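You operate a simulated robot arm through the tools that you are given. There is no shell and no other tool.

The job below is to be done with a simulated robot arm. You get a single attempt, and the scene is never put back.

Task
Clamp the copper block in the vise, rub its tarnish off with the beige pad, then open the vise.
Fine: put the pad back where it lay; leave the block in the vise and the brass block alone. What is to be rubbed or washed off counts as gone when no trace of it is left.

Only the result counts: the job must be done as asked and must still hold three seconds after the hand-in. Knocking over, shifting, dropping, spilling or breaking anything else fails it.

Robot
A 6-joint arm with a two-finger parallel gripper, fixed in place. Base frame: the origin is on the floor under the middle of its stand, x ahead of it, y to its left, z up. Units: mm, degrees, N and s.
With the tool pointing down near the work surface it reaches from about 320 to 800 mm from the base axis. Its first joint turns from -166.0 to 166.0 degrees. Payload 3.43 kg.
The tool frame sits at the grasp point between the pads (the TCP): z along the fingers, y along the line on which they close. The tips reach 34 mm beyond it. Largest opening 128 mm; finger width 24, thickness 12; the body of the gripper, 48 by 130 mm, starts 96 mm behind the TCP.
Orientation is told as [roll, pitch, yaw] about the base's x, y, z axes, in that order, counted from this pose: with the fingers straight down and closing along the base's y, the tool's x points along the base's -x, its y along +y and its z along -z.

Tools
- The arm moves only by the tool apply_moves. Its argument "rows" is a list of rows, each a list of 7 numbers: the shift along the tool's x, y, z in mm, then the turn, a rotation vector about the tool's x, y, z in degrees, then the closure, from 0 (fully open) to 1 (shut). In form: [[dx, dy, dz, ax, ay, az, hand], ...]. A call has 1 to 20 rows; each row shifts and turns the commanded pose from where the row before left it, along the tool's axes as they then stand. Rows are played at 5 a second. More than 50 mm and 8.6 degrees between two rows, or a gripper value outside its range, and nothing of the call is played. Where a pose cannot be reached the arm comes as near as it can. A force on the tool above 40 N (or 10 N above the force at the start of the call, whichever is more), or a blocked arm, ends the call early, and 0.2 s more pass. The fingers move at their own pace (about 45 mm/s each) and stop on an object; they squeeze with about 20 N. The grip force told is the motor's: it shows also when the fingers shut on nothing. Time passes only in rows, and 0.2 s behind the last, so rows that do not move let the fingers close. It gives the time, the measured TCP pose, the force on the tool (base axes), the opening and the grip force at its end, in the units of the frame above (readings bear some noise), with the torque about the TCP (base axes, N m) and any sound that the robot's microphone picked up.
- Cameras (640 x 400 px; columns grow to the right, rows downward): "scene" is fixed at [50, 497.8, 1577.2]; the picture's right is [-0.45, -0.89, 0.00], its down [-0.60, 0.30, -0.74] and it looks along [0.66, -0.33, -0.67] (base axes); focal length 332 px, centre (320, 200). "wrist" rides on the gripper at [76, -11, -160] in the tool frame; the picture's right is [0.15, 0.99, 0.00], its down [-0.88, 0.13, -0.46] and it looks along [-0.45, 0.07, 0.89] (tool axes); focal length 234 px, centre (320, 200).
- camera(camera): a new picture of that camera. The clock stands still meanwhile.
- point_at(camera, pixels): for up to 12 pixels [column, row] of the newest picture of that camera ("zoom" is the newest enlarged one), the place [x, y, z] in the base frame of the surface seen there, good to about 2 mm. The clock stands still meanwhile.
- zoom(camera, box): a new picture of the part [left, top, right, bottom] of that camera's present view, enlarged. The clock stands still meanwhile.
- close_job(): hands the job in; it is judged then, once.

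Open the gripper and draw the arm clear of the work before you hand the job in, unless the task says otherwise.

The tools are called after "Emit:" by a JSON object that holds its "fn" and its "kwargs". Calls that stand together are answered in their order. apply_moves: Moves the arm, as the interface text tells. Its arguments: {"type":"object","properties":{"rows":{"type":"array","items":{"type":"array","items":{"type":"number"}}}},"required":["rows"]} The other tools are called the same way: camera (camera) takes a picture; point_at (camera, pixels) gives the place of the surface under pixels of a picture; zoom (camera, box) takes an enlarged picture of a part of a camera's view; close_job () hands the job in.

At the start:

```text
time: 0.0
tcp_pos: [465.0, 139.5, 1201.6]
tcp_rot: [0.0, 0.1, 0.0]
force: [0.9, -0.5, -0.2]
ft_torque: [0.03, -0.02, 0.01]
opening: 127.8
gripper_force: 0.1
```

scene: 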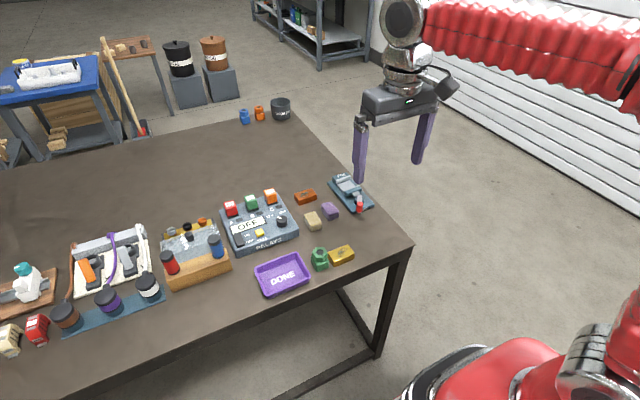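
wrist: 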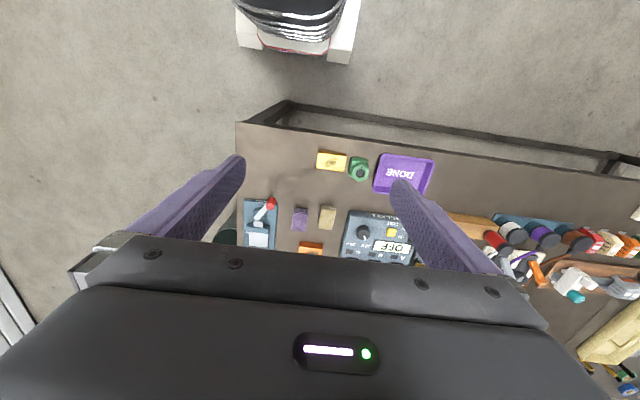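

The scene picture shows the vise near (350,190), the copper block near (305,196), the beige pad near (313,220), and a purple pad at (331,211). I zoom in for details.

Emit:
{"fn": "zoom", "kwargs": {"camera": "scene", "box": [280, 160, 400, 235]}}

Emit:
{"fn": "zoom", "kwargs": {"camera": "scene", "box": [210, 160, 420, 300]}}

Emit:
{"fn": "zoom", "kwargs": {"camera": "wrist", "box": [230, 140, 440, 270]}}

```text
5.33 times, centred on (340, 198) of scene
```

zoom: 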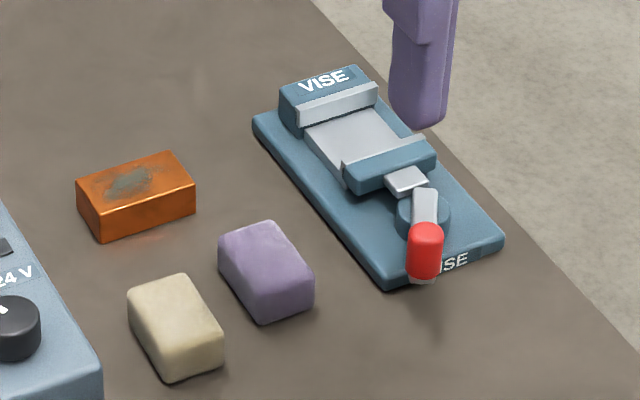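

```text
2.86 times, centred on (315, 230) of scene
```

zoom: 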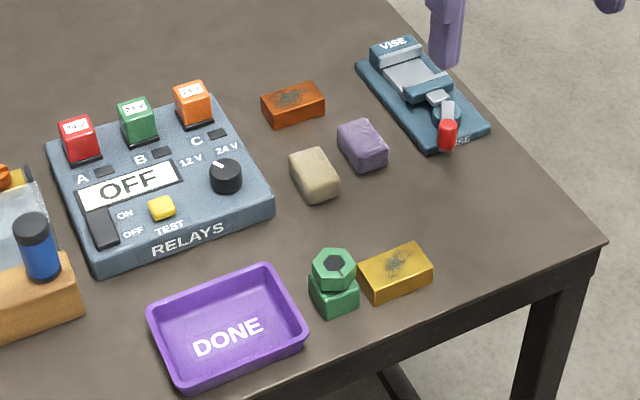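

```text
3.05 times, centred on (335, 205) of wrist
```

zoom: 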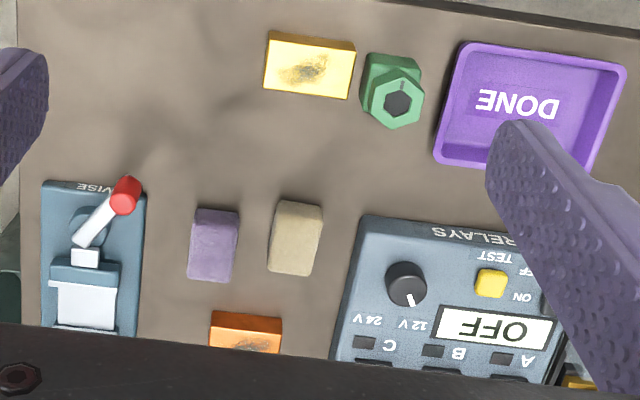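

I re-take the zoom on the vise, copper block and pad so I can measure points on it.

Emit:
{"fn": "zoom", "kwargs": {"camera": "scene", "box": [280, 160, 400, 235]}}

Emit:
{"fn": "point_at", "kwargs": {"camera": "zoom", "pixels": [[77, 190], [165, 155], [195, 185], [103, 212], [130, 185], [128, 292], [183, 275], [222, 343], [165, 355], [218, 240], [270, 222], [312, 282]]}}

Emit:
{"fn": "point_at", "kwargs": {"camera": "zoom", "pixels": [[285, 85], [355, 68], [375, 90], [300, 115], [350, 165], [432, 150], [424, 200], [425, 232], [407, 182], [503, 240], [388, 285], [255, 120]]}}

```text
5.33 times, centred on (340, 198) of scene
```

zoom: 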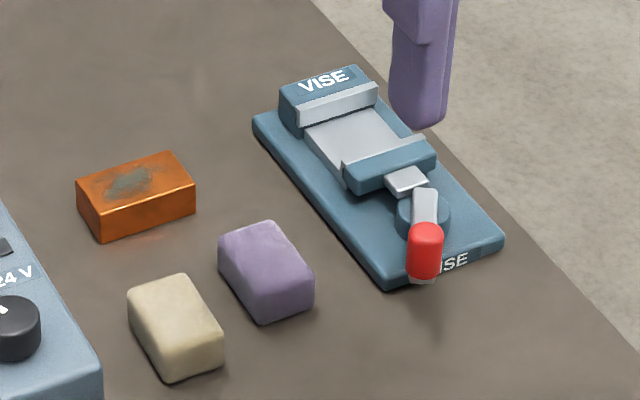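

```text
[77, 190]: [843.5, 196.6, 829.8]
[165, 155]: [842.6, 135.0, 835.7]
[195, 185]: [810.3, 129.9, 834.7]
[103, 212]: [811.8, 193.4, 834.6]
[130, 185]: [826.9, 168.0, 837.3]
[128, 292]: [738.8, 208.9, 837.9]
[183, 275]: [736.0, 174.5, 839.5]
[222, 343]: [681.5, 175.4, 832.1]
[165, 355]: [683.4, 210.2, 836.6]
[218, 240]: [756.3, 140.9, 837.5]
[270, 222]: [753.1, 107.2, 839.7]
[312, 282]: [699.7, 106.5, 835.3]
```

```text
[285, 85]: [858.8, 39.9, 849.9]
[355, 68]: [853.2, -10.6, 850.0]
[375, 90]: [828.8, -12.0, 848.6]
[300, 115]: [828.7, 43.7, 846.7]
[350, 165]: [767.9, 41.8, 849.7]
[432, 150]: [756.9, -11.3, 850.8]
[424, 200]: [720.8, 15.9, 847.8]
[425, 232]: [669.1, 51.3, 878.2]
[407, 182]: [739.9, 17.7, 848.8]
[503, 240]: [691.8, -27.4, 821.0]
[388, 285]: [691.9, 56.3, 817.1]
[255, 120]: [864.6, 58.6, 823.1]
```

The copper block spans about x 811–843, y 130–196, top z≈836; the vise gap lies around x 780–829, y≈16. I measure the table, the relay box edge and more of the vise (lever, bed).

Emit:
{"fn": "point_at", "kwargs": {"camera": "zoom", "pixels": [[60, 100], [240, 180], [260, 350], [5, 215], [95, 350], [345, 140], [320, 125], [380, 165], [428, 140], [412, 190], [430, 195], [440, 240]]}}

Emit:
{"fn": "point_at", "kwargs": {"camera": "zoom", "pixels": [[422, 190], [425, 210], [425, 222], [424, 245], [424, 270], [443, 215], [402, 215], [395, 175], [425, 170], [390, 183], [340, 170], [355, 190]]}}

Emit:
{"fn": "camera", "kwargs": {"camera": "scene"}}

```text
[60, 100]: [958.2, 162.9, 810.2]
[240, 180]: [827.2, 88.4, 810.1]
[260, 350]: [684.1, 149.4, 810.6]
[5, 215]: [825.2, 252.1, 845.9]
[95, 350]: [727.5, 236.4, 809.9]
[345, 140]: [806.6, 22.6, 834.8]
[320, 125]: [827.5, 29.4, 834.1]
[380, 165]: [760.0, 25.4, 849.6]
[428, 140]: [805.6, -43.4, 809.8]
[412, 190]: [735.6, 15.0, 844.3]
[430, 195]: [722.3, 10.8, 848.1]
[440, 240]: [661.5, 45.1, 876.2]
```

```text
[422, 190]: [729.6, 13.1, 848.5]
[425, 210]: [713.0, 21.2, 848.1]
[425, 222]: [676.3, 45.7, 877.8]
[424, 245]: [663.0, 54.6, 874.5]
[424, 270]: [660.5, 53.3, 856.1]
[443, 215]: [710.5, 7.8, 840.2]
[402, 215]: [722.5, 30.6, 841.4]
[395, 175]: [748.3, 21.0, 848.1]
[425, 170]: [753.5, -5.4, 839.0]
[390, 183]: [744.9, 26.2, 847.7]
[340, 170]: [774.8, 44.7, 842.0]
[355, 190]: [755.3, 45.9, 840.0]
```

```text
taken
```

scene: 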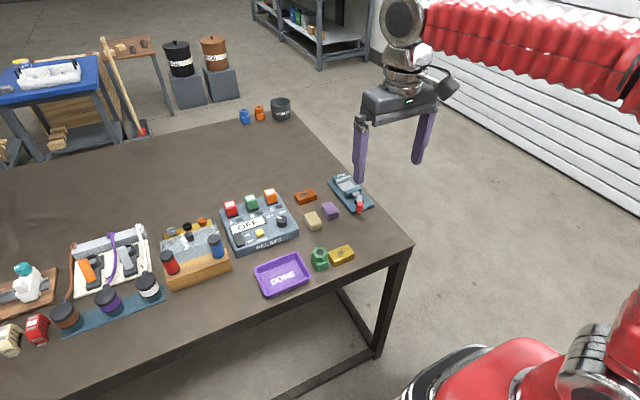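

Table top is z≈810, vise bed ≈834, jaws ≈850, lever pivot near (715,15) with its red knob near (667,51). I move the open gripper to hover well above the vise for a closer wrist view.

Emit:
{"fn": "apply_moves", "kwargs": {"rows": [[-26, -15, 25, 0, 0, 0, 0], [-26, -15, 25, 0, 0, 0, 0], [-26, -15, 25, 0, 0, 0, 0], [-26, -15, 25, 0, 0, 0, 0], [-26, -15, 25, 0, 0, 0, 0], [-26, -15, 25, 0, 0, 0, 0], [-26, -15, 25, 0, 0, 0, 0]]}}

Emit:
{"fn": "camera", "kwargs": {"camera": "wrist"}}

```text
time: 1.6
tcp_pos: [648.2, 34.6, 1028.3]
tcp_rot: [0.0, 0.0, 0.1]
force: [-0.4, -0.4, -0.4]
ft_torque: [0.01, 0.0, 0.0]
opening: 127.8
gripper_force: 0.0
```

```text
taken
```

wrist: 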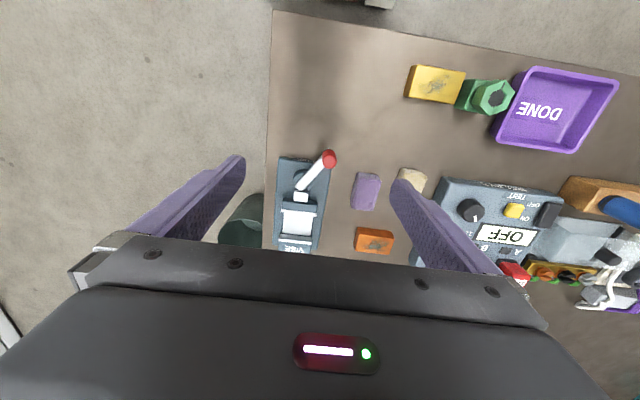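

The vise is at (300,205) in the wrist view; I zoom in there.

Emit:
{"fn": "zoom", "kwargs": {"camera": "wrist", "box": [240, 140, 420, 255]}}

Emit:
{"fn": "point_at", "kwargs": {"camera": "zoom", "pixels": [[130, 235], [270, 255], [145, 250], [265, 275], [140, 330], [255, 345], [320, 65], [215, 165], [215, 205], [405, 310], [540, 325], [400, 385]]}}

```text
3.48 times, centred on (330, 198) of wrist
```

zoom: 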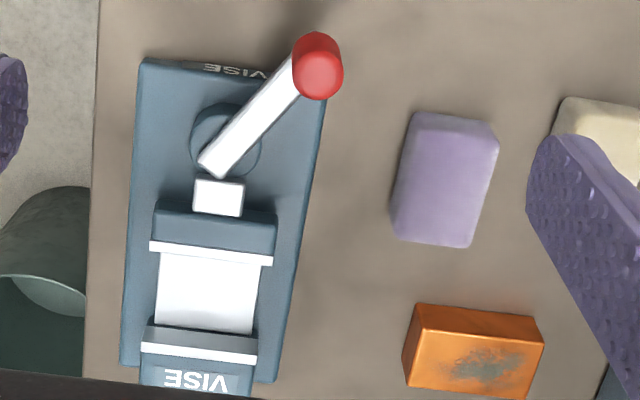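

```text
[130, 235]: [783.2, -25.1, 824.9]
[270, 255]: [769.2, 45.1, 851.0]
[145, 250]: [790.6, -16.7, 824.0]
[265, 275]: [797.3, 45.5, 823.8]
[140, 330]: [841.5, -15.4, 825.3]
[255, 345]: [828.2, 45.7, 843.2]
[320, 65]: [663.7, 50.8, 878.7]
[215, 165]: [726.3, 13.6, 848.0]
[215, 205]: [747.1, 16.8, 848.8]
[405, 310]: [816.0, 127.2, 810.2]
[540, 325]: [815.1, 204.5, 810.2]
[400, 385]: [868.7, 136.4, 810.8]
```

The wrist zoom shows the block near (475,350) and the vise jaws at y≈-13..45. I move over toward the copper block to measure it more exactly and look at its faces.

Emit:
{"fn": "apply_moves", "kwargs": {"rows": [[-28, 32, 17, 0, 0, 0, 0], [-28, 32, 17, 0, 0, 0, 0], [-28, 32, 17, 0, 0, 0, 0], [-28, 32, 17, 0, 0, 0, 0], [0, 0, 0, 0, 0, 0, 0]]}}

Emit:
{"fn": "camera", "kwargs": {"camera": "wrist"}}

Emit:
{"fn": "zoom", "kwargs": {"camera": "wrist", "box": [180, 60, 420, 240]}}

```text
time: 2.8
tcp_pos: [758.9, 164.6, 958.5]
tcp_rot: [0.0, 0.1, 0.1]
force: [-0.8, 1.0, 0.0]
ft_torque: [-0.01, -0.04, -0.01]
opening: 128.0
gripper_force: 0.0
```

```text
taken
```

wrist: 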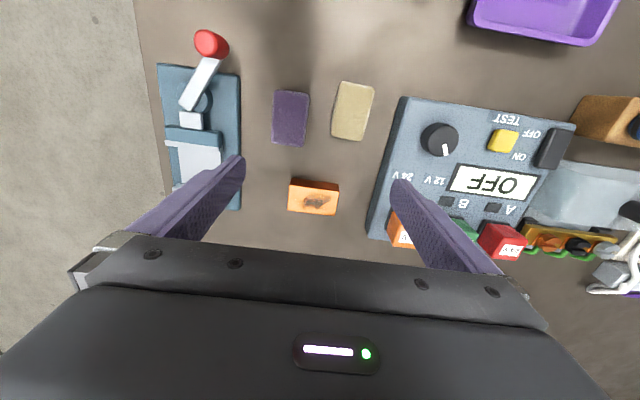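

```text
2.22 times, centred on (300, 150) of wrist
```

zoom: 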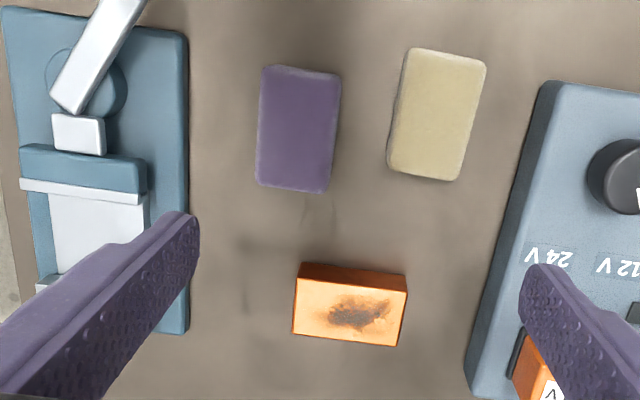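

The block top shows its tarnish spot at (358,312) in the zoom. I measure block corners, pads and relay box edges.

Emit:
{"fn": "point_at", "kwargs": {"camera": "zoom", "pixels": [[299, 282], [403, 294], [396, 342], [294, 329], [350, 310], [411, 52], [482, 68], [449, 177], [391, 165], [265, 70], [336, 80], [322, 188]]}}

Emit:
{"fn": "point_at", "kwargs": {"camera": "zoom", "pixels": [[540, 90], [470, 360], [480, 300], [530, 340], [545, 350], [500, 280], [260, 185], [435, 110], [22, 150], [145, 160], [20, 185], [143, 200]]}}

Emit:
{"fn": "zoom", "kwargs": {"camera": "wrist", "box": [270, 160, 360, 230]}}

```text
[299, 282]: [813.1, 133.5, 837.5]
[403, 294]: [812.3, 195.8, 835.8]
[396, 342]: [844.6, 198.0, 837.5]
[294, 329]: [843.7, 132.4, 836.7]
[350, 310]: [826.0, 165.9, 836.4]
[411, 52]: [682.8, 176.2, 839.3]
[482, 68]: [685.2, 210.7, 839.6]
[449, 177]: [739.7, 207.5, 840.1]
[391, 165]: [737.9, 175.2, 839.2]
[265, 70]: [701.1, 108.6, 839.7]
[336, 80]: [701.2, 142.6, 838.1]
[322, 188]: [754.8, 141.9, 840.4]
```

```text
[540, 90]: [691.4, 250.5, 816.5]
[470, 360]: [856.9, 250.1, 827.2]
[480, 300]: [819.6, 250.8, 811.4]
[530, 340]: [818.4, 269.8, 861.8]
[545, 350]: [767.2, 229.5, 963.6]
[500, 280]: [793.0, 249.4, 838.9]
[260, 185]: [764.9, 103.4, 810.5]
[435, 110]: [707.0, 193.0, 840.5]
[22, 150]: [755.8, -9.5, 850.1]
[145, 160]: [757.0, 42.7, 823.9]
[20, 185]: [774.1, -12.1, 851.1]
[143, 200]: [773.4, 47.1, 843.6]
```

```text
5.71 times, centred on (315, 195) of wrist
```

zoom: 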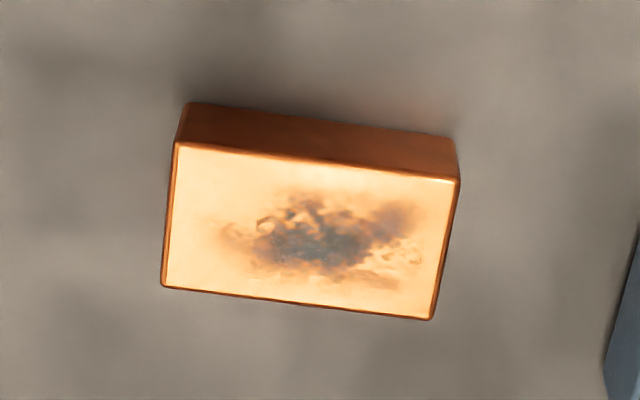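

The block centre is about (828,165), 34×66×26.5 mm, and the relay box starts at y=250, so I partly close the fingers to ~90 mm and move over the block at z≈900 to check the reach.

Emit:
{"fn": "apply_moves", "kwargs": {"rows": [[-23, 0, 15, 0, 0, 0, 0.3], [-23, 0, 15, 0, 0, 0, 0.3], [-23, 0, 15, 0, 0, 0, 0.3], [0, 0, 10, 0, 0, 0, 0.3], [0, 0, 0, 0, 0, 0, 0.3]]}}

```text
time: 4.0
tcp_pos: [793.6, 159.6, 911.1]
tcp_rot: [0.0, 0.0, 0.0]
force: [0.0, 0.3, 0.8]
ft_torque: [0.01, -0.01, 0.01]
opening: 89.9
gripper_force: 0.0
out of reach, approached as far as the arm can: row 2, 3
```

The arm stopped at (793.6,159.6), about 810 mm out, so it needs a forward tilt. I tilt the fingers outward by 12° about the tool y axis and check the pose.

Emit:
{"fn": "apply_moves", "kwargs": {"rows": [[0, 0, 0, 0, -6, 0, 0.3], [0, 0, 0, 0, -6, 0, 0.3], [0, 0, 0, 0, 0, 0, 0.3]]}}

```text
time: 4.8
tcp_pos: [842.3, 168.9, 918.8]
tcp_rot: [0.0, -11.9, 0.0]
force: [0.3, 0.3, 0.4]
ft_torque: [0.04, 0.01, -0.04]
opening: 89.6
gripper_force: 0.1
out of reach, approached as far as the arm can: row 1, 2
```

With −12° pitch the TCP reached (842,169,919). I now move back to about (828,165,889).

Emit:
{"fn": "apply_moves", "kwargs": {"rows": [[10, -2, 13.2, 0, 0, 0, 0.3], [9.9, -2, 13.2, 0, 0, 0, 0.3], [0, 0, 0, 0, 0, 0, 0.3]]}}

```text
time: 5.6
tcp_pos: [846.6, 169.7, 891.3]
tcp_rot: [0.0, -11.9, 0.0]
force: [-0.5, -0.1, 0.3]
ft_torque: [0.02, -0.03, 0.01]
opening: 89.6
gripper_force: 0.1
out of reach, approached as far as the arm can: row 1, 2
```

The pose is still at the reach limit (846.6,169.7,891). I pull back toward the base along −x to regain a reachable commanded pose.

Emit:
{"fn": "apply_moves", "kwargs": {"rows": [[15, 0, -3, 0, 0, 0, 0.3], [0, 0, 0, 0, 0, 0, 0.3]]}}

```text
time: 6.2
tcp_pos: [846.0, 173.1, 894.9]
tcp_rot: [-0.1, -11.8, 0.0]
force: [-0.1, -0.5, 0.5]
ft_torque: [-0.01, -0.01, 0.0]
opening: 89.7
gripper_force: 0.0
out of reach, approached as far as the arm can: row 1
```

Still limited at x≈846; I pull back another 15 mm and see.

Emit:
{"fn": "apply_moves", "kwargs": {"rows": [[15, 0, 0, 0, 0, 0, 0.3], [0, 0, 0, 0, 0, 0, 0.3]]}}

```text
time: 6.8
tcp_pos: [844.1, 176.8, 893.6]
tcp_rot: [-0.1, -11.9, 0.0]
force: [0.7, 0.7, 0.0]
ft_torque: [-0.01, 0.0, 0.03]
opening: 89.7
gripper_force: 0.0
out of reach, approached as far as the arm can: row 1
```

The arm seems stretched straight and stuck near its limit while the commanded pose is already well inside (≈(784,161,870)). I raise and retract the command in the air to free it, watching the pose.

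Emit:
{"fn": "apply_moves", "kwargs": {"rows": [[8, 0, -32, 0, 0, 0, 0.3], [8, 0, -32, 0, 0, 0, 0.3], [0, 0, 0, 0, 0, 0, 0.3]]}}

```text
time: 7.6
tcp_pos: [832.9, 178.5, 955.7]
tcp_rot: [0.0, -11.8, -0.1]
force: [0.7, -0.2, 0.0]
ft_torque: [0.01, -0.03, 0.02]
opening: 89.5
gripper_force: 0.2
out of reach, approached as far as the arm can: row 1, 2
```

Still stuck; the command is now about (755,161,929). I retract further in x in larger steps while high above the table.

Emit:
{"fn": "apply_moves", "kwargs": {"rows": [[40, 0, -8, 0, 0, 0, 0.3], [0, 0, 0, 0, 0, 0, 0.3]]}}

Emit:
{"fn": "camera", "kwargs": {"camera": "scene"}}

```text
time: 8.2
tcp_pos: [829.6, 183.0, 960.0]
tcp_rot: [0.1, -11.7, 0.0]
force: [0.6, 0.8, 0.3]
ft_torque: [0.02, 0.0, 0.0]
opening: 89.4
gripper_force: 0.0
out of reach, approached as far as the arm can: row 1
```

```text
taken
```

scene: 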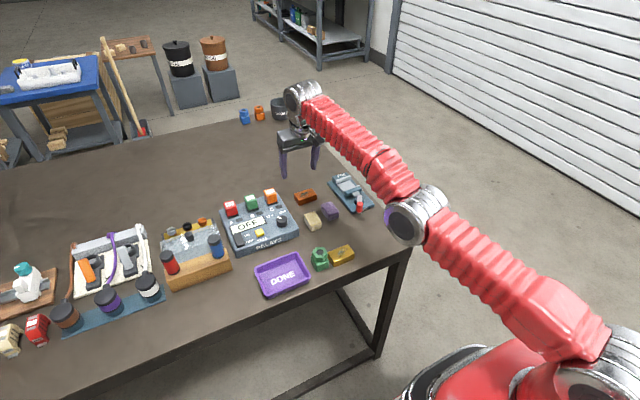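

The scene picture confirms the arm is almost straight (elbow at (415,215)). I command further small retracting and rising steps, high above everything, so the solver can bend the elbow again.

Emit:
{"fn": "apply_moves", "kwargs": {"rows": [[2, 0, -2, 0, 0, 0, 0.3], [2, 0, -2, 0, 0, 0, 0.3], [2, 0, -2, 0, 0, 0, 0.3], [2, 0, -2, 0, 0, 0, 0.3], [2, 0, -2, 0, 0, 0, 0.3], [2, 0, -2, 0, 0, 0, 0.3], [2, 0, -2, 0, 0, 0, 0.3], [2, 0, -2, 0, 0, 0, 0.3], [2, 0, -2, 0, 0, 0, 0.3], [2, 0, -2, 0, 0, 0, 0.3]]}}

```text
time: 10.4
tcp_pos: [823.5, 188.4, 980.6]
tcp_rot: [0.1, -11.7, 0.1]
force: [0.0, -0.5, 0.1]
ft_torque: [-0.01, 0.0, 0.01]
opening: 89.5
gripper_force: 0.1
out of reach, approached as far as the arm can: row 2, 4, 6, 8, 10
```

Still straight; raising only keeps it stretched. A downward step should bend the elbow the right way, and at z≈904 the tips would still clear the pads (840), so I command 40 mm down.

Emit:
{"fn": "apply_moves", "kwargs": {"rows": [[8.3, 0, 39.1, 0, 0, 0, 0.3], [0, 0, 0, 0, 0, 0, 0.3]]}}

```text
time: 11.0
tcp_pos: [830.8, 190.6, 943.3]
tcp_rot: [0.0, -11.9, 0.0]
force: [0.3, -0.5, -1.1]
ft_torque: [-0.01, 0.01, 0.03]
opening: 89.4
gripper_force: 0.1
out of reach, approached as far as the arm can: row 1
```

The moves show only motion tangent to the straight arm is followed. Turning the tool back toward vertical while shifting inward should bend the elbow the right way, so I combine a 45 mm retract with +4° about tool y.

Emit:
{"fn": "apply_moves", "kwargs": {"rows": [[45, 0, 0, 0, 4, 0, 0.3], [45, 0, 0, 0, 3, 0, 0.3], [0, 0, 0, 0, 0, 0, 0.3]]}}

```text
time: 11.8
tcp_pos: [797.4, 201.9, 958.8]
tcp_rot: [0.0, -5.5, 0.0]
force: [-0.8, 0.4, -0.3]
ft_torque: [-0.02, -0.01, -0.01]
opening: 89.8
gripper_force: 0.0
out of reach, approached as far as the arm can: row 1, 2
```

Still near the limit at (797,202,959), tilt −5.5°. I test single small moves one at a time to learn which directions respond, starting with a small pure turn back to vertical.

Emit:
{"fn": "apply_moves", "kwargs": {"rows": [[0, 0, 0, 0, 0, 0, 0.3], [0, 0, 0, 0, 0, 0, 0.3]]}}

Emit:
{"fn": "apply_moves", "kwargs": {"rows": [[0, 0, -10, 0, 0, 0, 0.3]]}}

Emit:
{"fn": "apply_moves", "kwargs": {"rows": [[0, -10, 0, 0, 0, 0, 0.3]]}}

Emit:
{"fn": "apply_moves", "kwargs": {"rows": [[10, 0, 0, 0, 0, 0, 0.3]]}}

```text
time: 12.4
tcp_pos: [797.0, 201.2, 959.4]
tcp_rot: [0.0, -5.6, 0.0]
force: [0.4, -0.5, 0.8]
ft_torque: [-0.03, 0.04, -0.01]
opening: 89.6
gripper_force: 0.0
```

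```text
time: 12.8
tcp_pos: [791.8, 201.7, 967.2]
tcp_rot: [0.0, -4.9, -0.1]
force: [-1.0, -0.1, -0.3]
ft_torque: [0.0, 0.0, -0.02]
opening: 89.4
gripper_force: 0.1
out of reach, approached as far as the arm can: row 1
```

```text
time: 13.2
tcp_pos: [794.3, 191.2, 967.5]
tcp_rot: [0.0, -4.8, 0.1]
force: [0.6, 0.1, -0.5]
ft_torque: [-0.01, -0.02, -0.01]
opening: 90.0
gripper_force: 0.0
```

```text
time: 13.6
tcp_pos: [793.1, 193.3, 969.0]
tcp_rot: [0.0, -4.7, -0.1]
force: [-0.1, -0.8, 0.2]
ft_torque: [-0.01, 0.03, 0.01]
opening: 89.7
gripper_force: 0.1
out of reach, approached as far as the arm can: row 1
```

The commanded position resets to what was reached, and y motion works, so only the elbow's radial direction is stuck. I turn the tool tips inward by larger steps together with an inward shift, which should bend the elbow, one row at a time.

Emit:
{"fn": "apply_moves", "kwargs": {"rows": [[45, 0, 0, 0, 8, 0, 0.3]]}}

Emit:
{"fn": "apply_moves", "kwargs": {"rows": [[45, 0, 0, 0, 8, 0, 0.3]]}}

```text
time: 14.0
tcp_pos: [757.4, 195.8, 969.7]
tcp_rot: [0.0, 3.2, -0.1]
force: [-0.3, -0.7, 0.1]
ft_torque: [-0.01, -0.02, 0.02]
opening: 89.4
gripper_force: 0.0
out of reach, approached as far as the arm can: row 1
```

```text
time: 14.4
tcp_pos: [718.0, 197.0, 980.3]
tcp_rot: [-0.1, 11.7, 0.0]
force: [0.7, -0.5, -0.3]
ft_torque: [-0.02, -0.02, 0.0]
opening: 89.8
gripper_force: 0.0
out of reach, approached as far as the arm can: row 1
```

Pitch now +11.7° at x=718; still flagged. I continue this combined move twice more.

Emit:
{"fn": "apply_moves", "kwargs": {"rows": [[48, 0, 0, 0, 8, 0, 0.3]]}}

Emit:
{"fn": "apply_moves", "kwargs": {"rows": [[48, 0, 0, 0, 8, 0, 0.3]]}}

Emit:
{"fn": "apply_moves", "kwargs": {"rows": [[30, 0, 0, 0, 0, 0, 0.3]]}}

```text
time: 14.8
tcp_pos: [675.1, 198.4, 998.9]
tcp_rot: [0.5, 17.4, 0.1]
force: [-4.2, -1.1, -5.2]
ft_torque: [0.13, -0.27, -0.07]
opening: 89.6
gripper_force: 0.1
```

```text
time: 15.2
tcp_pos: [626.0, 197.3, 1006.0]
tcp_rot: [0.0, 27.1, 0.0]
force: [-0.5, 0.3, 0.1]
ft_torque: [0.02, -0.01, 0.01]
opening: 89.7
gripper_force: 0.0
```

```text
time: 15.6
tcp_pos: [598.7, 197.2, 1019.1]
tcp_rot: [0.0, 27.1, 0.1]
force: [-0.1, 0.1, 0.2]
ft_torque: [-0.01, -0.02, -0.01]
opening: 89.6
gripper_force: 0.0
```

It's free: the arm follows without flags at (599,197,1019), pitch 27°. I look at the scene to confirm the elbow is bent upward.

Emit:
{"fn": "camera", "kwargs": {"camera": "scene"}}

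```text
taken
```

scene: 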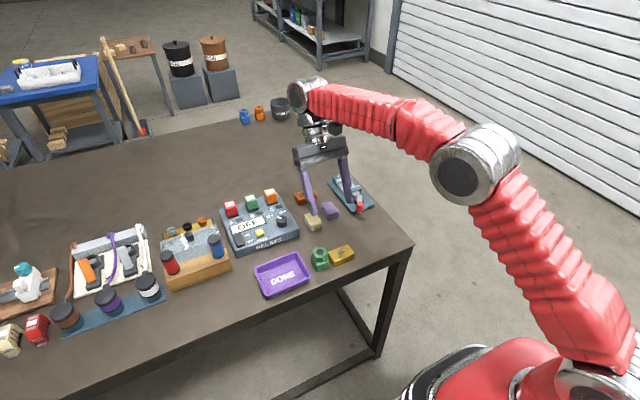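

The elbow is up again. I now turn the tool from +27° to −18° pitch here, well inside the reach.

Emit:
{"fn": "apply_moves", "kwargs": {"rows": [[0, 0, 0, 0, -7.5, 0, 0.3], [0, 0, 0, 0, -7.5, 0, 0.3], [0, 0, 0, 0, -7.5, 0, 0.3], [0, 0, 0, 0, -7.5, 0, 0.3], [0, 0, 0, 0, -7.5, 0, 0.3], [0, 0, 0, 0, -7.5, 0, 0.3], [0, 0, 0, 0, 0, 0, 0.3]]}}

```text
time: 17.2
tcp_pos: [600.0, 198.2, 1020.4]
tcp_rot: [-0.1, -18.2, 0.0]
force: [-0.6, -0.6, -0.5]
ft_torque: [-0.02, 0.0, 0.01]
opening: 89.5
gripper_force: 0.0
```

Pitch is −18°. I move to a hover at about (790,165,930), short of the block, staying inside the reach.

Emit:
{"fn": "apply_moves", "kwargs": {"rows": [[-30.6, -6.6, 28.9, 0, 0, 0, 0.3], [-30.6, -6.6, 28.9, 0, 0, 0, 0.3], [-30.6, -6.6, 28.9, 0, 0, 0, 0.3], [-30.6, -6.6, 28.9, 0, 0, 0, 0.3], [-30.6, -6.6, 28.9, 0, 0, 0, 0.3], [0, 0, 0, 0, 0, 0, 0.3]]}}

Emit:
{"fn": "camera", "kwargs": {"camera": "wrist"}}

```text
time: 18.6
tcp_pos: [788.6, 165.9, 930.1]
tcp_rot: [0.0, -18.0, 0.0]
force: [0.3, -0.5, -0.8]
ft_torque: [-0.02, -0.01, 0.03]
opening: 89.4
gripper_force: 0.0
```

```text
taken
```

wrist: 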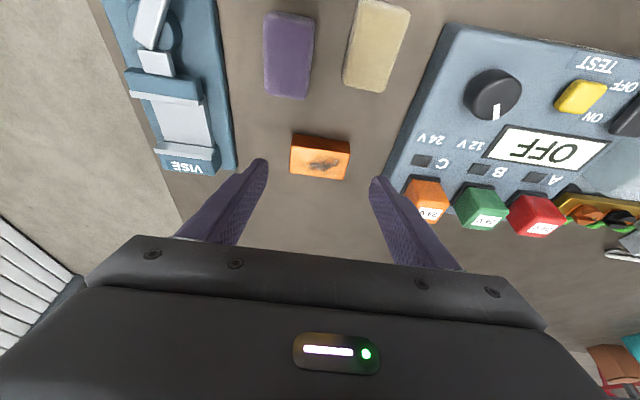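

The block is at (320,157) between the fingertips; I measure block corners and the vise jaw edges from this closer view.

Emit:
{"fn": "zoom", "kwargs": {"camera": "wrist", "box": [100, 0, 420, 200]}}

Emit:
{"fn": "point_at", "kwargs": {"camera": "wrist", "pixels": [[292, 149], [348, 155], [342, 178], [292, 172], [318, 160]]}}

Emit:
{"fn": "point_at", "kwargs": {"camera": "zoom", "pixels": [[52, 182], [205, 203], [60, 190], [200, 212], [108, 296], [235, 296], [105, 310], [240, 318], [150, 250], [30, 200], [265, 330], [100, 320]]}}

```text
2.00 times, centred on (260, 100) of wrist
```

zoom: 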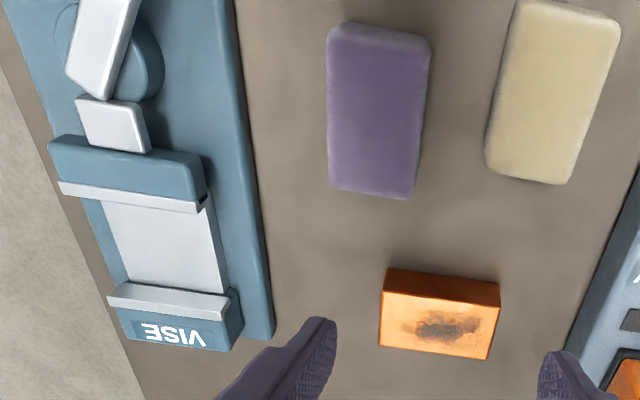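

```text
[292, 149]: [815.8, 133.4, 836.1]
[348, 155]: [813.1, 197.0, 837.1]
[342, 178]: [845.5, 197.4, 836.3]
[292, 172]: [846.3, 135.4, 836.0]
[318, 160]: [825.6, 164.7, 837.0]
```

```text
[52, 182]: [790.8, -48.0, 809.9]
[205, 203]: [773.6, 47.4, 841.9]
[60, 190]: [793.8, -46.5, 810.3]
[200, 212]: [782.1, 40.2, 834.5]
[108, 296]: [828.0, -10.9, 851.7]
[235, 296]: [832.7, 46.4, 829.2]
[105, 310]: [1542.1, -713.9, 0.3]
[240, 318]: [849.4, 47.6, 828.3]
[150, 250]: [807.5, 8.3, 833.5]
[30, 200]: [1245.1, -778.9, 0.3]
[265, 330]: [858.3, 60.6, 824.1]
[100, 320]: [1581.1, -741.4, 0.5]
```

I sample points down across the jaw strips to find the jaw faces.

Emit:
{"fn": "point_at", "kwargs": {"camera": "zoom", "pixels": [[170, 275], [170, 282], [170, 287], [170, 292], [170, 297], [170, 302], [170, 307], [170, 312], [170, 318], [170, 325], [118, 284], [222, 292]]}}

Emit:
{"fn": "point_at", "kwargs": {"camera": "zoom", "pixels": [[130, 150], [130, 165], [130, 180], [130, 188], [130, 193], [130, 198], [130, 203], [130, 208], [130, 215], [62, 183], [200, 203], [198, 185]]}}

```text
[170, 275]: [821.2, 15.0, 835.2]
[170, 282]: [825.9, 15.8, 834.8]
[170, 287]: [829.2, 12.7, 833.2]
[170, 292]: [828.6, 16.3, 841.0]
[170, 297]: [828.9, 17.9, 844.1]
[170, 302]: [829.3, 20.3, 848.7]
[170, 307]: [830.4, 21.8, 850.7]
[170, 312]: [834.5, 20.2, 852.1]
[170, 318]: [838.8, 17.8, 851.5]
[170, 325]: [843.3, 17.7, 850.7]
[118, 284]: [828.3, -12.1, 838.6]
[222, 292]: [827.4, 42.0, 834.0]
```

```text
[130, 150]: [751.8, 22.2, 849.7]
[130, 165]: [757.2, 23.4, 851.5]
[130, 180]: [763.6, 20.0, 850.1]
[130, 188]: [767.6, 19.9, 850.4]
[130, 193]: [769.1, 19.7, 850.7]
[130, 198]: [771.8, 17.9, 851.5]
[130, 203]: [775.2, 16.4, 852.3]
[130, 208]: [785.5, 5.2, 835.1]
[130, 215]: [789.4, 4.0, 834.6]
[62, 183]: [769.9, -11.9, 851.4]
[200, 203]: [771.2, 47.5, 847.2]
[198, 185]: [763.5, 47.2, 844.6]
```

The fixed jaw face is at x≈828.5, the moving jaw face at ≈775.5, bed z≈834.5, jaw centre y≈17. I now go down astride the block: first to (820.5,165.3,895), then straight down to z≈850.

Emit:
{"fn": "apply_moves", "kwargs": {"rows": [[-9.8, -0.3, 21.6, 0, 0, 0, 0.3], [-9.8, -0.3, 21.6, 0, 0, 0, 0.3], [4.63, 0, 14.27, 0, 0, 0, 0.3], [4.63, 0, 14.27, 0, 0, 0, 0.3], [4.63, 0, 14.27, 0, 0, 0, 0.3], [0, 0, 0, 0, 0, 0, 0.3]]}}

Emit:
{"fn": "camera", "kwargs": {"camera": "wrist"}}

```text
time: 20.0
tcp_pos: [821.7, 164.9, 851.2]
tcp_rot: [0.0, -17.9, 0.0]
force: [-0.3, -1.0, -0.7]
ft_torque: [-0.01, 0.03, -0.01]
opening: 89.4
gripper_force: 0.1
```

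```text
taken
```

wrist: 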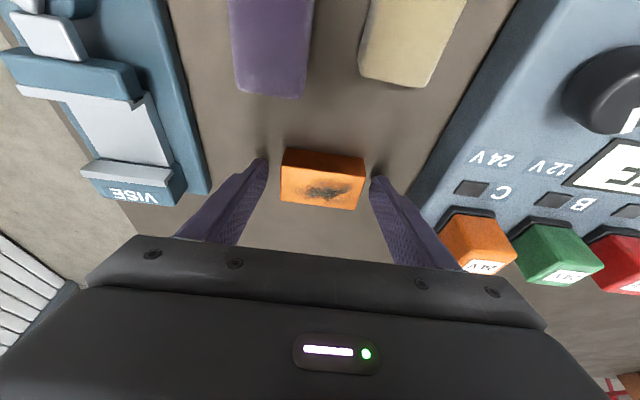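

The fingers straddle the block symmetrically at (322,180). I close onto it.

Emit:
{"fn": "apply_moves", "kwargs": {"rows": [[0, 0, 0, 0, 0, 0, 0.45], [0, 0, 0, 0, 0, 0, 0.6], [0, 0, 0, 0, 0, 0, 0.7], [0, 0, 0, 0, 0, 0, 0.7], [0, 0, 0, 0, 0, 0, 0.7]]}}

```text
time: 21.2
tcp_pos: [820.9, 164.5, 850.5]
tcp_rot: [-0.1, -18.0, -0.1]
force: [1.3, 1.5, 0.5]
ft_torque: [0.07, -0.05, 0.0]
opening: 68.0
gripper_force: 20.3
```

Gripped at 68 mm opening with 20 N. I lift straight up 60 mm.

Emit:
{"fn": "apply_moves", "kwargs": {"rows": [[-1.5, 0, -4.8, 0, 0, 0, 0.7], [-3, 0, -9.5, 0, 0, 0, 0.7], [-4.6, 0, -14.3, 0, 0, 0, 0.7], [-4.6, 0, -14.3, 0, 0, 0, 0.7], [-4.6, 0, -14.3, 0, 0, 0, 0.7], [0, 0, 0, 0, 0, 0, 0.7]]}}

Emit:
{"fn": "camera", "kwargs": {"camera": "wrist"}}

```text
time: 22.6
tcp_pos: [821.1, 163.5, 910.0]
tcp_rot: [0.0, -18.0, 0.0]
force: [0.2, -0.5, -3.6]
ft_torque: [0.01, 0.02, 0.01]
opening: 67.8
gripper_force: 20.0
```

```text
taken
```

wrist: 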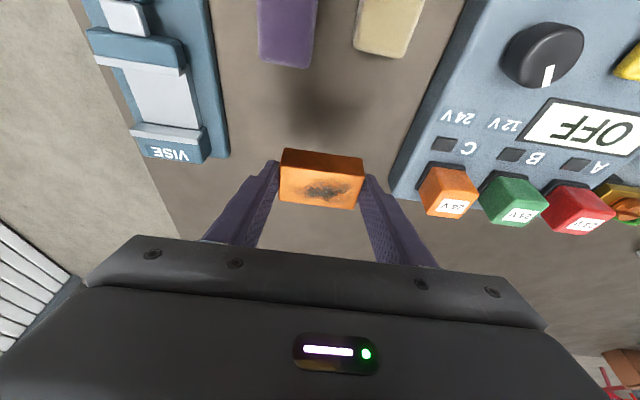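

The block is held level. I measure its present position relative to the TCP before moving over the vise.

Emit:
{"fn": "zoom", "kwargs": {"camera": "wrist", "box": [250, 130, 390, 225]}}

Emit:
{"fn": "point_at", "kwargs": {"camera": "zoom", "pixels": [[150, 90], [150, 160], [150, 190], [150, 300], [300, 110], [300, 230], [300, 330], [500, 140], [480, 260], [470, 335], [510, 240], [135, 240]]}}

```text
4.21 times, centred on (320, 178) of wrist
```

zoom: 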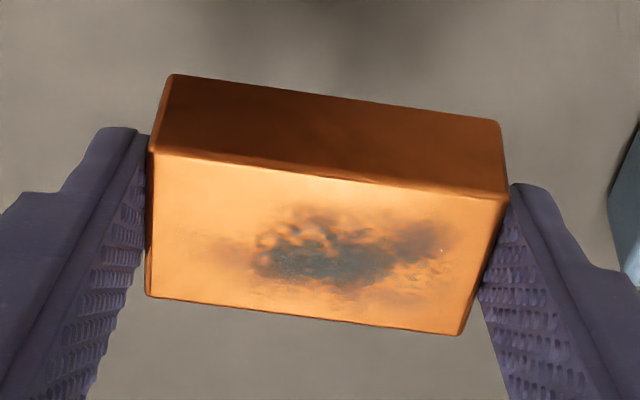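

```text
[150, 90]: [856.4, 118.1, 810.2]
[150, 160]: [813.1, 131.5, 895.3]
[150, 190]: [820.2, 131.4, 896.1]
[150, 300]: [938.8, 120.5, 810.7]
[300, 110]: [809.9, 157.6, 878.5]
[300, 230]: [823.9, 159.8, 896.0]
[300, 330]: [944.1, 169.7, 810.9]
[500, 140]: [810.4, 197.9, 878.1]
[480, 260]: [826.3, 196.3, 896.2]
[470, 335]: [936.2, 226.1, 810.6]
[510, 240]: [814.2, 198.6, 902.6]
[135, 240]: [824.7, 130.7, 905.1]
```

I measure the back edge of the block's top to get its exact x centre.

Emit:
{"fn": "point_at", "kwargs": {"camera": "zoom", "pixels": [[200, 290], [300, 305], [300, 312], [420, 322], [420, 328], [200, 165], [300, 180], [420, 195], [300, 140], [420, 150]]}}

```text
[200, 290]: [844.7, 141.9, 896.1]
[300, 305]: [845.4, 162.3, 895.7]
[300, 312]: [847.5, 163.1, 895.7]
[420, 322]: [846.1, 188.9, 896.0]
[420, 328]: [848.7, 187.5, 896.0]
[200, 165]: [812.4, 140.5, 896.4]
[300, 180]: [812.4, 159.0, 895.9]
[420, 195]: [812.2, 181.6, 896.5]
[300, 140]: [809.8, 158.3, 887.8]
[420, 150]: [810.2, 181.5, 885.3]
```

The block is 38×68×26.5 mm, centred at TCP+8 in x and ≈TCP+1 in y. I carry it over the vise to TCP ≈ (799,16,925).

Emit:
{"fn": "apply_moves", "kwargs": {"rows": [[3.26, -15, -4.2, 0, 0, 0, 0.7], [3.26, -29.5, -4.2, 0, 0, 0, 0.7], [3.26, -29.5, -4.2, 0, 0, 0, 0.7], [3.26, -29.5, -4.2, 0, 0, 0, 0.7], [3.26, -29.5, -4.2, 0, 0, 0, 0.7], [0, -14.5, 0, 0, 0, 0, 0.7], [0, 0, 0, 0, 0, 0, 0.7]]}}

Emit:
{"fn": "camera", "kwargs": {"camera": "wrist"}}

Emit:
{"fn": "zoom", "kwargs": {"camera": "wrist", "box": [220, 80, 420, 230]}}

```text
time: 24.2
tcp_pos: [799.5, 17.5, 926.0]
tcp_rot: [0.0, -18.0, 0.0]
force: [0.2, 0.7, -2.1]
ft_torque: [0.01, 0.02, -0.01]
opening: 67.7
gripper_force: 19.8
```

```text
taken
```

wrist: 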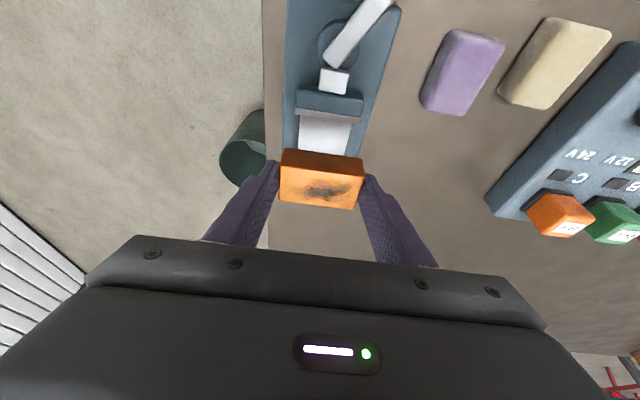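

```text
2.67 times, centred on (320, 155) of wrist
```

zoom: 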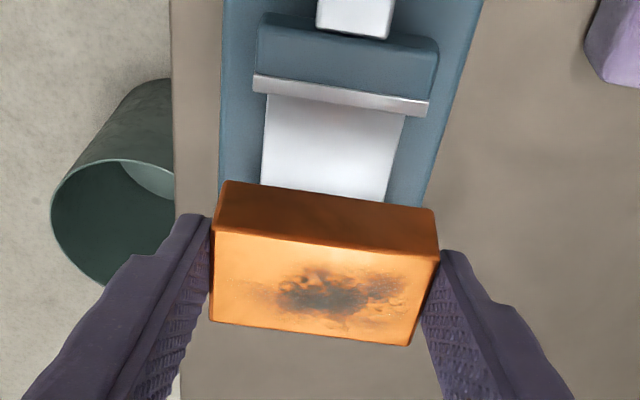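

I check the held block's position above the vise against the jaws.

Emit:
{"fn": "point_at", "kwargs": {"camera": "zoom", "pixels": [[220, 210], [435, 225], [320, 230], [320, 325], [320, 333], [218, 300], [410, 330], [258, 85], [425, 108], [340, 95], [320, 100], [330, 150]]}}

```text
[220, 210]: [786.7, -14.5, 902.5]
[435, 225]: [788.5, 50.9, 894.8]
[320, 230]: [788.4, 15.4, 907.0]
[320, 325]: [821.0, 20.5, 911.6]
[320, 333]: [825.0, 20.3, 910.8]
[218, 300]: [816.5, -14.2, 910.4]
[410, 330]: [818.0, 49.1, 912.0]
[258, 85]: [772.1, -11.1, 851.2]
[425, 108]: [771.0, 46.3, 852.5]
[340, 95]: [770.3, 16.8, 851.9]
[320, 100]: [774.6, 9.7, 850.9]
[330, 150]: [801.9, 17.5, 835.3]
```

The block is centred on the jaws (x 788–826, y −15..51). I descend 50 mm with fine last steps.

Emit:
{"fn": "apply_moves", "kwargs": {"rows": [[4.33, 0, 13.3, 0, 0, 0, 0.7], [4.33, 0, 13.3, 0, 0, 0, 0.7], [4.33, 0, 13.3, 0, 0, 0, 0.7], [0.62, 0, 1.9, 0, 0, 0, 0.7], [0.62, 0, 1.9, 0, 0, 0, 0.7], [0.62, 0, 1.9, 0, 0, 0, 0.7], [0, 0, 0, 0, 0, 0, 0.7]]}}

Emit:
{"fn": "camera", "kwargs": {"camera": "wrist"}}

Emit:
{"fn": "zoom", "kwargs": {"camera": "wrist", "box": [220, 80, 420, 230]}}

```text
time: 25.8
tcp_pos: [799.3, 16.7, 876.2]
tcp_rot: [0.1, -17.9, 0.0]
force: [-0.6, 0.0, -3.0]
ft_torque: [0.01, 0.03, -0.01]
opening: 67.6
gripper_force: 19.6
```

```text
taken
```

wrist: 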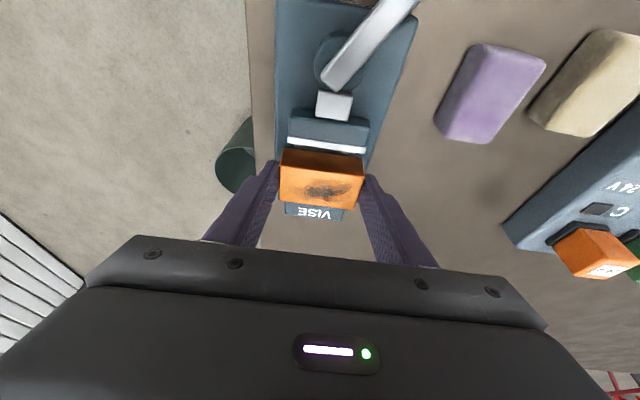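

```text
2.67 times, centred on (320, 155) of wrist
```

zoom: 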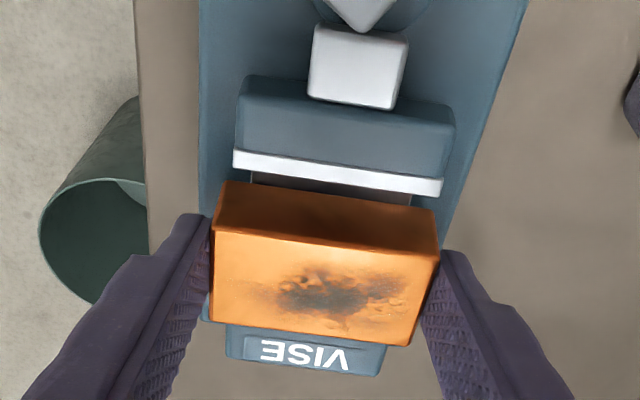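

The block is between the jaws; the weight is still on the gripper. I lower in sub-millimetre steps to touch the bed.

Emit:
{"fn": "apply_moves", "kwargs": {"rows": [[0.25, 0, 0.76, 0, 0, 0, 0.7], [0, 0, 0, 0, 0, 0, 0.7]]}}

Emit:
{"fn": "apply_moves", "kwargs": {"rows": [[0.25, 0, 0.76, 0, 0, 0, 0.7], [0, 0, 0, 0, 0, 0, 0.7]]}}

```text
time: 26.4
tcp_pos: [799.9, 17.3, 875.6]
tcp_rot: [0.0, -18.0, -0.1]
force: [-0.2, -0.2, -3.0]
ft_torque: [-0.02, 0.01, 0.03]
opening: 67.6
gripper_force: 19.3
```

```text
time: 27.0
tcp_pos: [798.9, 17.3, 874.8]
tcp_rot: [0.0, -17.9, 0.0]
force: [-0.5, 0.2, -2.5]
ft_torque: [0.03, 0.03, -0.03]
opening: 67.5
gripper_force: 20.1
```

The force still reads about −2.5 N; I lower a little more.

Emit:
{"fn": "apply_moves", "kwargs": {"rows": [[0.25, 0, 0.76, 0, 0, 0, 0.7], [0, 0, 0, 0, 0, 0, 0.7]]}}

Emit:
{"fn": "apply_moves", "kwargs": {"rows": [[0.25, 0, 0.76, 0, 0, 0, 0.7], [0, 0, 0, 0, 0, 0, 0.7]]}}

```text
time: 27.6
tcp_pos: [799.8, 16.8, 874.5]
tcp_rot: [-0.1, -18.0, 0.1]
force: [0.3, -0.2, -1.9]
ft_torque: [0.01, -0.02, -0.03]
opening: 67.5
gripper_force: 20.2
```

```text
time: 28.2
tcp_pos: [799.7, 17.1, 874.4]
tcp_rot: [-0.1, -18.0, 0.0]
force: [-2.6, 1.0, 5.1]
ft_torque: [0.02, 0.2, -0.03]
opening: 67.6
gripper_force: 19.7
```

The block now rests on the bed (+5 N). I open the fingers to ~90 mm.

Emit:
{"fn": "apply_moves", "kwargs": {"rows": [[0, 0, 0, 0, 0, 0, 0.44], [0, 0, 0, 0, 0, 0, 0.38], [0, 0, 0, 0, 0, 0, 0.3], [0, 0, 0, 0, 0, 0, 0.3], [0, 0, 0, 0, 0, 0, 0.3]]}}

Emit:
{"fn": "zoom", "kwargs": {"camera": "wrist", "box": [220, 80, 420, 230]}}

```text
time: 29.4
tcp_pos: [798.8, 16.5, 875.0]
tcp_rot: [0.0, -18.0, 0.0]
force: [-0.1, 0.0, 0.0]
ft_torque: [-0.03, 0.01, 0.03]
opening: 89.7
gripper_force: 0.0
```

```text
2.67 times, centred on (320, 155) of wrist
```

zoom: 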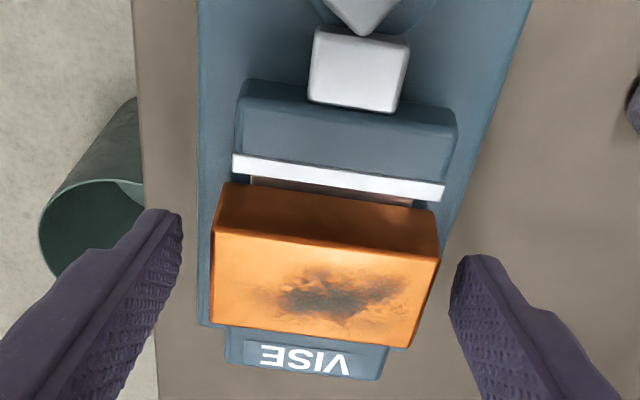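

Released; the block sits in the vise. I rise straight up, then back off to look closely at the lever.

Emit:
{"fn": "apply_moves", "kwargs": {"rows": [[-3.1, 0, -9.5, 0, 0, 0, 0.3], [-6.2, 0, -19, 0, 0, 0, 0.3], [-6.2, 0, -19, 0, 0, 0, 0.3], [-6.2, 0, -19, 0, 0, 0, 0.3], [-6.2, 0, -19, 0, 0, 0, 0.3], [40, 0, 0, 0, 6, 0, 0.3], [40, 0, 0, 0, 6, 0, 0.3], [40, 0, 0, 0, 6, 0, 0.3], [35, 0, 0, 0, 0, 0, 0.3], [0, 0, 0, 0, 0, 0, 0.3]]}}

Emit:
{"fn": "camera", "kwargs": {"camera": "wrist"}}

Emit:
{"fn": "zoom", "kwargs": {"camera": "wrist", "box": [230, 60, 410, 240]}}

Emit:
{"fn": "zoom", "kwargs": {"camera": "scene", "box": [310, 165, 390, 225]}}

```text
time: 31.6
tcp_pos: [647.8, 16.6, 937.2]
tcp_rot: [-0.1, 0.1, 0.0]
force: [0.2, -1.0, 0.0]
ft_torque: [0.0, 0.02, 0.02]
opening: 89.8
gripper_force: 0.0
```

```text
taken
```

wrist: 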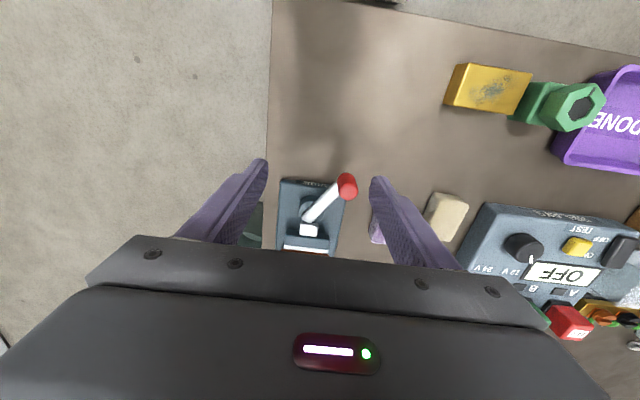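

```text
2.22 times, centred on (320, 150) of wrist
```

zoom: 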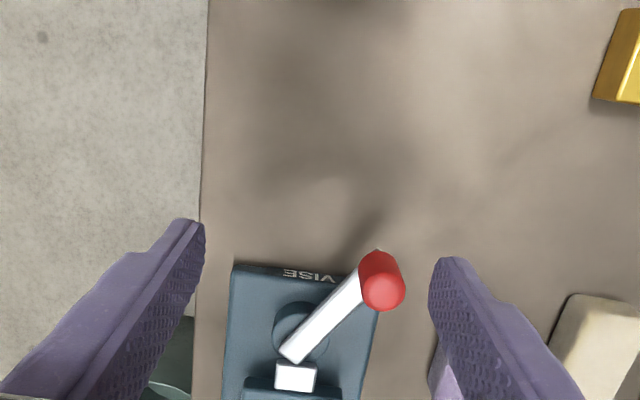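

```text
6.67 times, centred on (350, 195) of scene
```

zoom: 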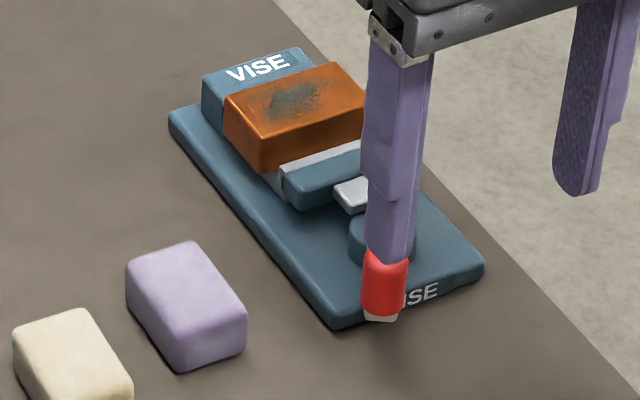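

The block sits between the jaws. I measure lever bar, knob and pivot disc points in the wrist view.

Emit:
{"fn": "point_at", "kwargs": {"camera": "wrist", "pixels": [[348, 191], [345, 178], [354, 180], [341, 184], [300, 211], [312, 198], [324, 212], [306, 219], [312, 213], [320, 205], [330, 196], [309, 230]]}}

Emit:
{"fn": "point_at", "kwargs": {"camera": "zoom", "pixels": [[385, 255], [370, 265], [385, 270], [400, 270], [385, 290], [385, 305], [380, 318], [368, 300], [403, 300], [390, 210], [352, 245], [412, 250]]}}

```text
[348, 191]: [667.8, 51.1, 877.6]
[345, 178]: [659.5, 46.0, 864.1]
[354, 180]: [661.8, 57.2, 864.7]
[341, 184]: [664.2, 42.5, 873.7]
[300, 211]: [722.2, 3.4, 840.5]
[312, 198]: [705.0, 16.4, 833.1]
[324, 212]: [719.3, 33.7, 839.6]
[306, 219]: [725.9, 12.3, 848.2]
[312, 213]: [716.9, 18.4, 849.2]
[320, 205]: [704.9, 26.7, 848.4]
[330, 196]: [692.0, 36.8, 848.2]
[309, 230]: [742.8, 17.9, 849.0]
```

```text
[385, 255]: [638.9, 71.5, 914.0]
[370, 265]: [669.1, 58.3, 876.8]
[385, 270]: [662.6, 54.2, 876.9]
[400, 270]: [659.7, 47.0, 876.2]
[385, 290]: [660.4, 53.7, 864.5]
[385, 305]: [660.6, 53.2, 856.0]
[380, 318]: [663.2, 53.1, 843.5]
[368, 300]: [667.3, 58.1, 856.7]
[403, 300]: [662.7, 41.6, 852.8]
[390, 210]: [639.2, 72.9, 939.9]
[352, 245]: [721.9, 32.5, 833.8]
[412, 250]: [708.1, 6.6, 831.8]
```

The knob centre is about (667.5,50), z 850–878, pivot ≈(719,17), lever radius ≈61 mm. I align the gripper over the knob with ~60 mm opening and lower to TCP z≈888 so the tips stay above the bar (849).

Emit:
{"fn": "apply_moves", "kwargs": {"rows": [[-9.8, 16.7, 0, 0, 0, 0, 0.45], [-9.9, 16.7, 0, 0, 0, 0, 0.53], [0, 0, 15, 0, 0, 0, 0.53], [0, 0, 15, 0, 0, 0, 0.53], [0, 0, 15, 0, 0, 0, 0.53], [0, 0, 4, 0, 0, 0, 0.53], [0, 0, 0, 0, 0, 0, 0.53]]}}

Emit:
{"fn": "camera", "kwargs": {"camera": "wrist"}}

Emit:
{"fn": "zoom", "kwargs": {"camera": "scene", "box": [310, 165, 390, 225]}}

```text
time: 33.2
tcp_pos: [666.4, 50.6, 889.1]
tcp_rot: [-0.1, 0.1, 0.0]
force: [-0.2, -0.3, 0.5]
ft_torque: [-0.01, 0.0, 0.02]
opening: 60.4
gripper_force: 0.0
```

```text
taken
```

wrist: 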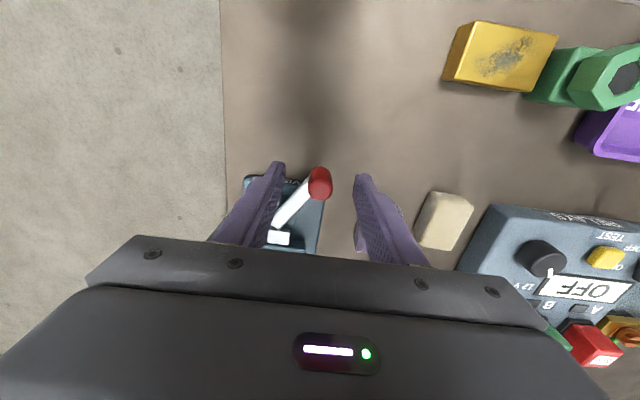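

```text
6.67 times, centred on (350, 195) of scene
```

zoom: 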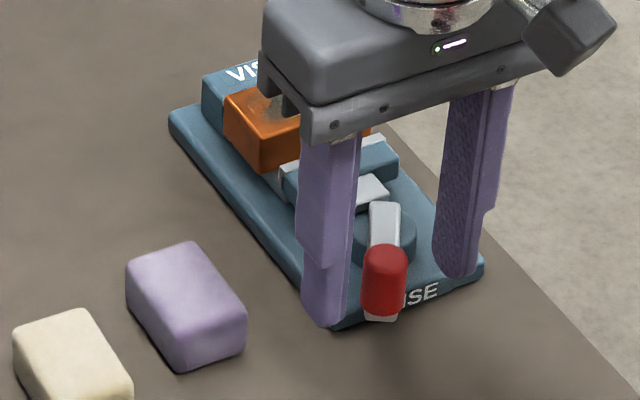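

The knob is centred between the fingers. I close on it.

Emit:
{"fn": "apply_moves", "kwargs": {"rows": [[0, 0, 0, 0, 0, 0, 0.7], [0, 0, 0, 0, 0, 0, 0.85], [0, 0, 0, 0, 0, 0, 0.95], [0, 0, 0, 0, 0, 0, 0.95], [0, 0, 0, 0, 0, 0, 0.95]]}}

```text
time: 34.4
tcp_pos: [668.8, 49.7, 889.1]
tcp_rot: [0.1, -0.1, 0.0]
force: [-1.3, 1.2, -1.0]
ft_torque: [0.06, 0.05, -0.01]
opening: 19.8
gripper_force: 44.9
```

Gripped on the knob (19.8 mm). I try swinging the lever gently toward −y along its arc, 6° in small steps, watching the force.

Emit:
{"fn": "apply_moves", "kwargs": {"rows": [[1.12, -1.82, 0, 0, 0, 0, 0.95], [1.05, -1.85, 0, 0, 0, 0, 0.95], [0, 0, 0, 0, 0, 0, 0.95]]}}

Emit:
{"fn": "apply_moves", "kwargs": {"rows": [[0.99, -1.9, 0, 0, 0, 0, 0.95], [0, 0, 0, 0, 0, 0, 0.95]]}}

```text
time: 35.2
tcp_pos: [665.0, 47.6, 889.3]
tcp_rot: [0.0, 0.1, 0.0]
force: [-3.9, 8.6, -1.1]
ft_torque: [0.23, -0.27, 0.37]
opening: 20.1
gripper_force: 45.0
```

```text
time: 35.8
tcp_pos: [663.3, 44.8, 889.2]
tcp_rot: [0.0, 0.1, 0.0]
force: [-7.4, 10.6, -0.4]
ft_torque: [0.28, 0.18, 0.4]
opening: 20.1
gripper_force: 45.4
```

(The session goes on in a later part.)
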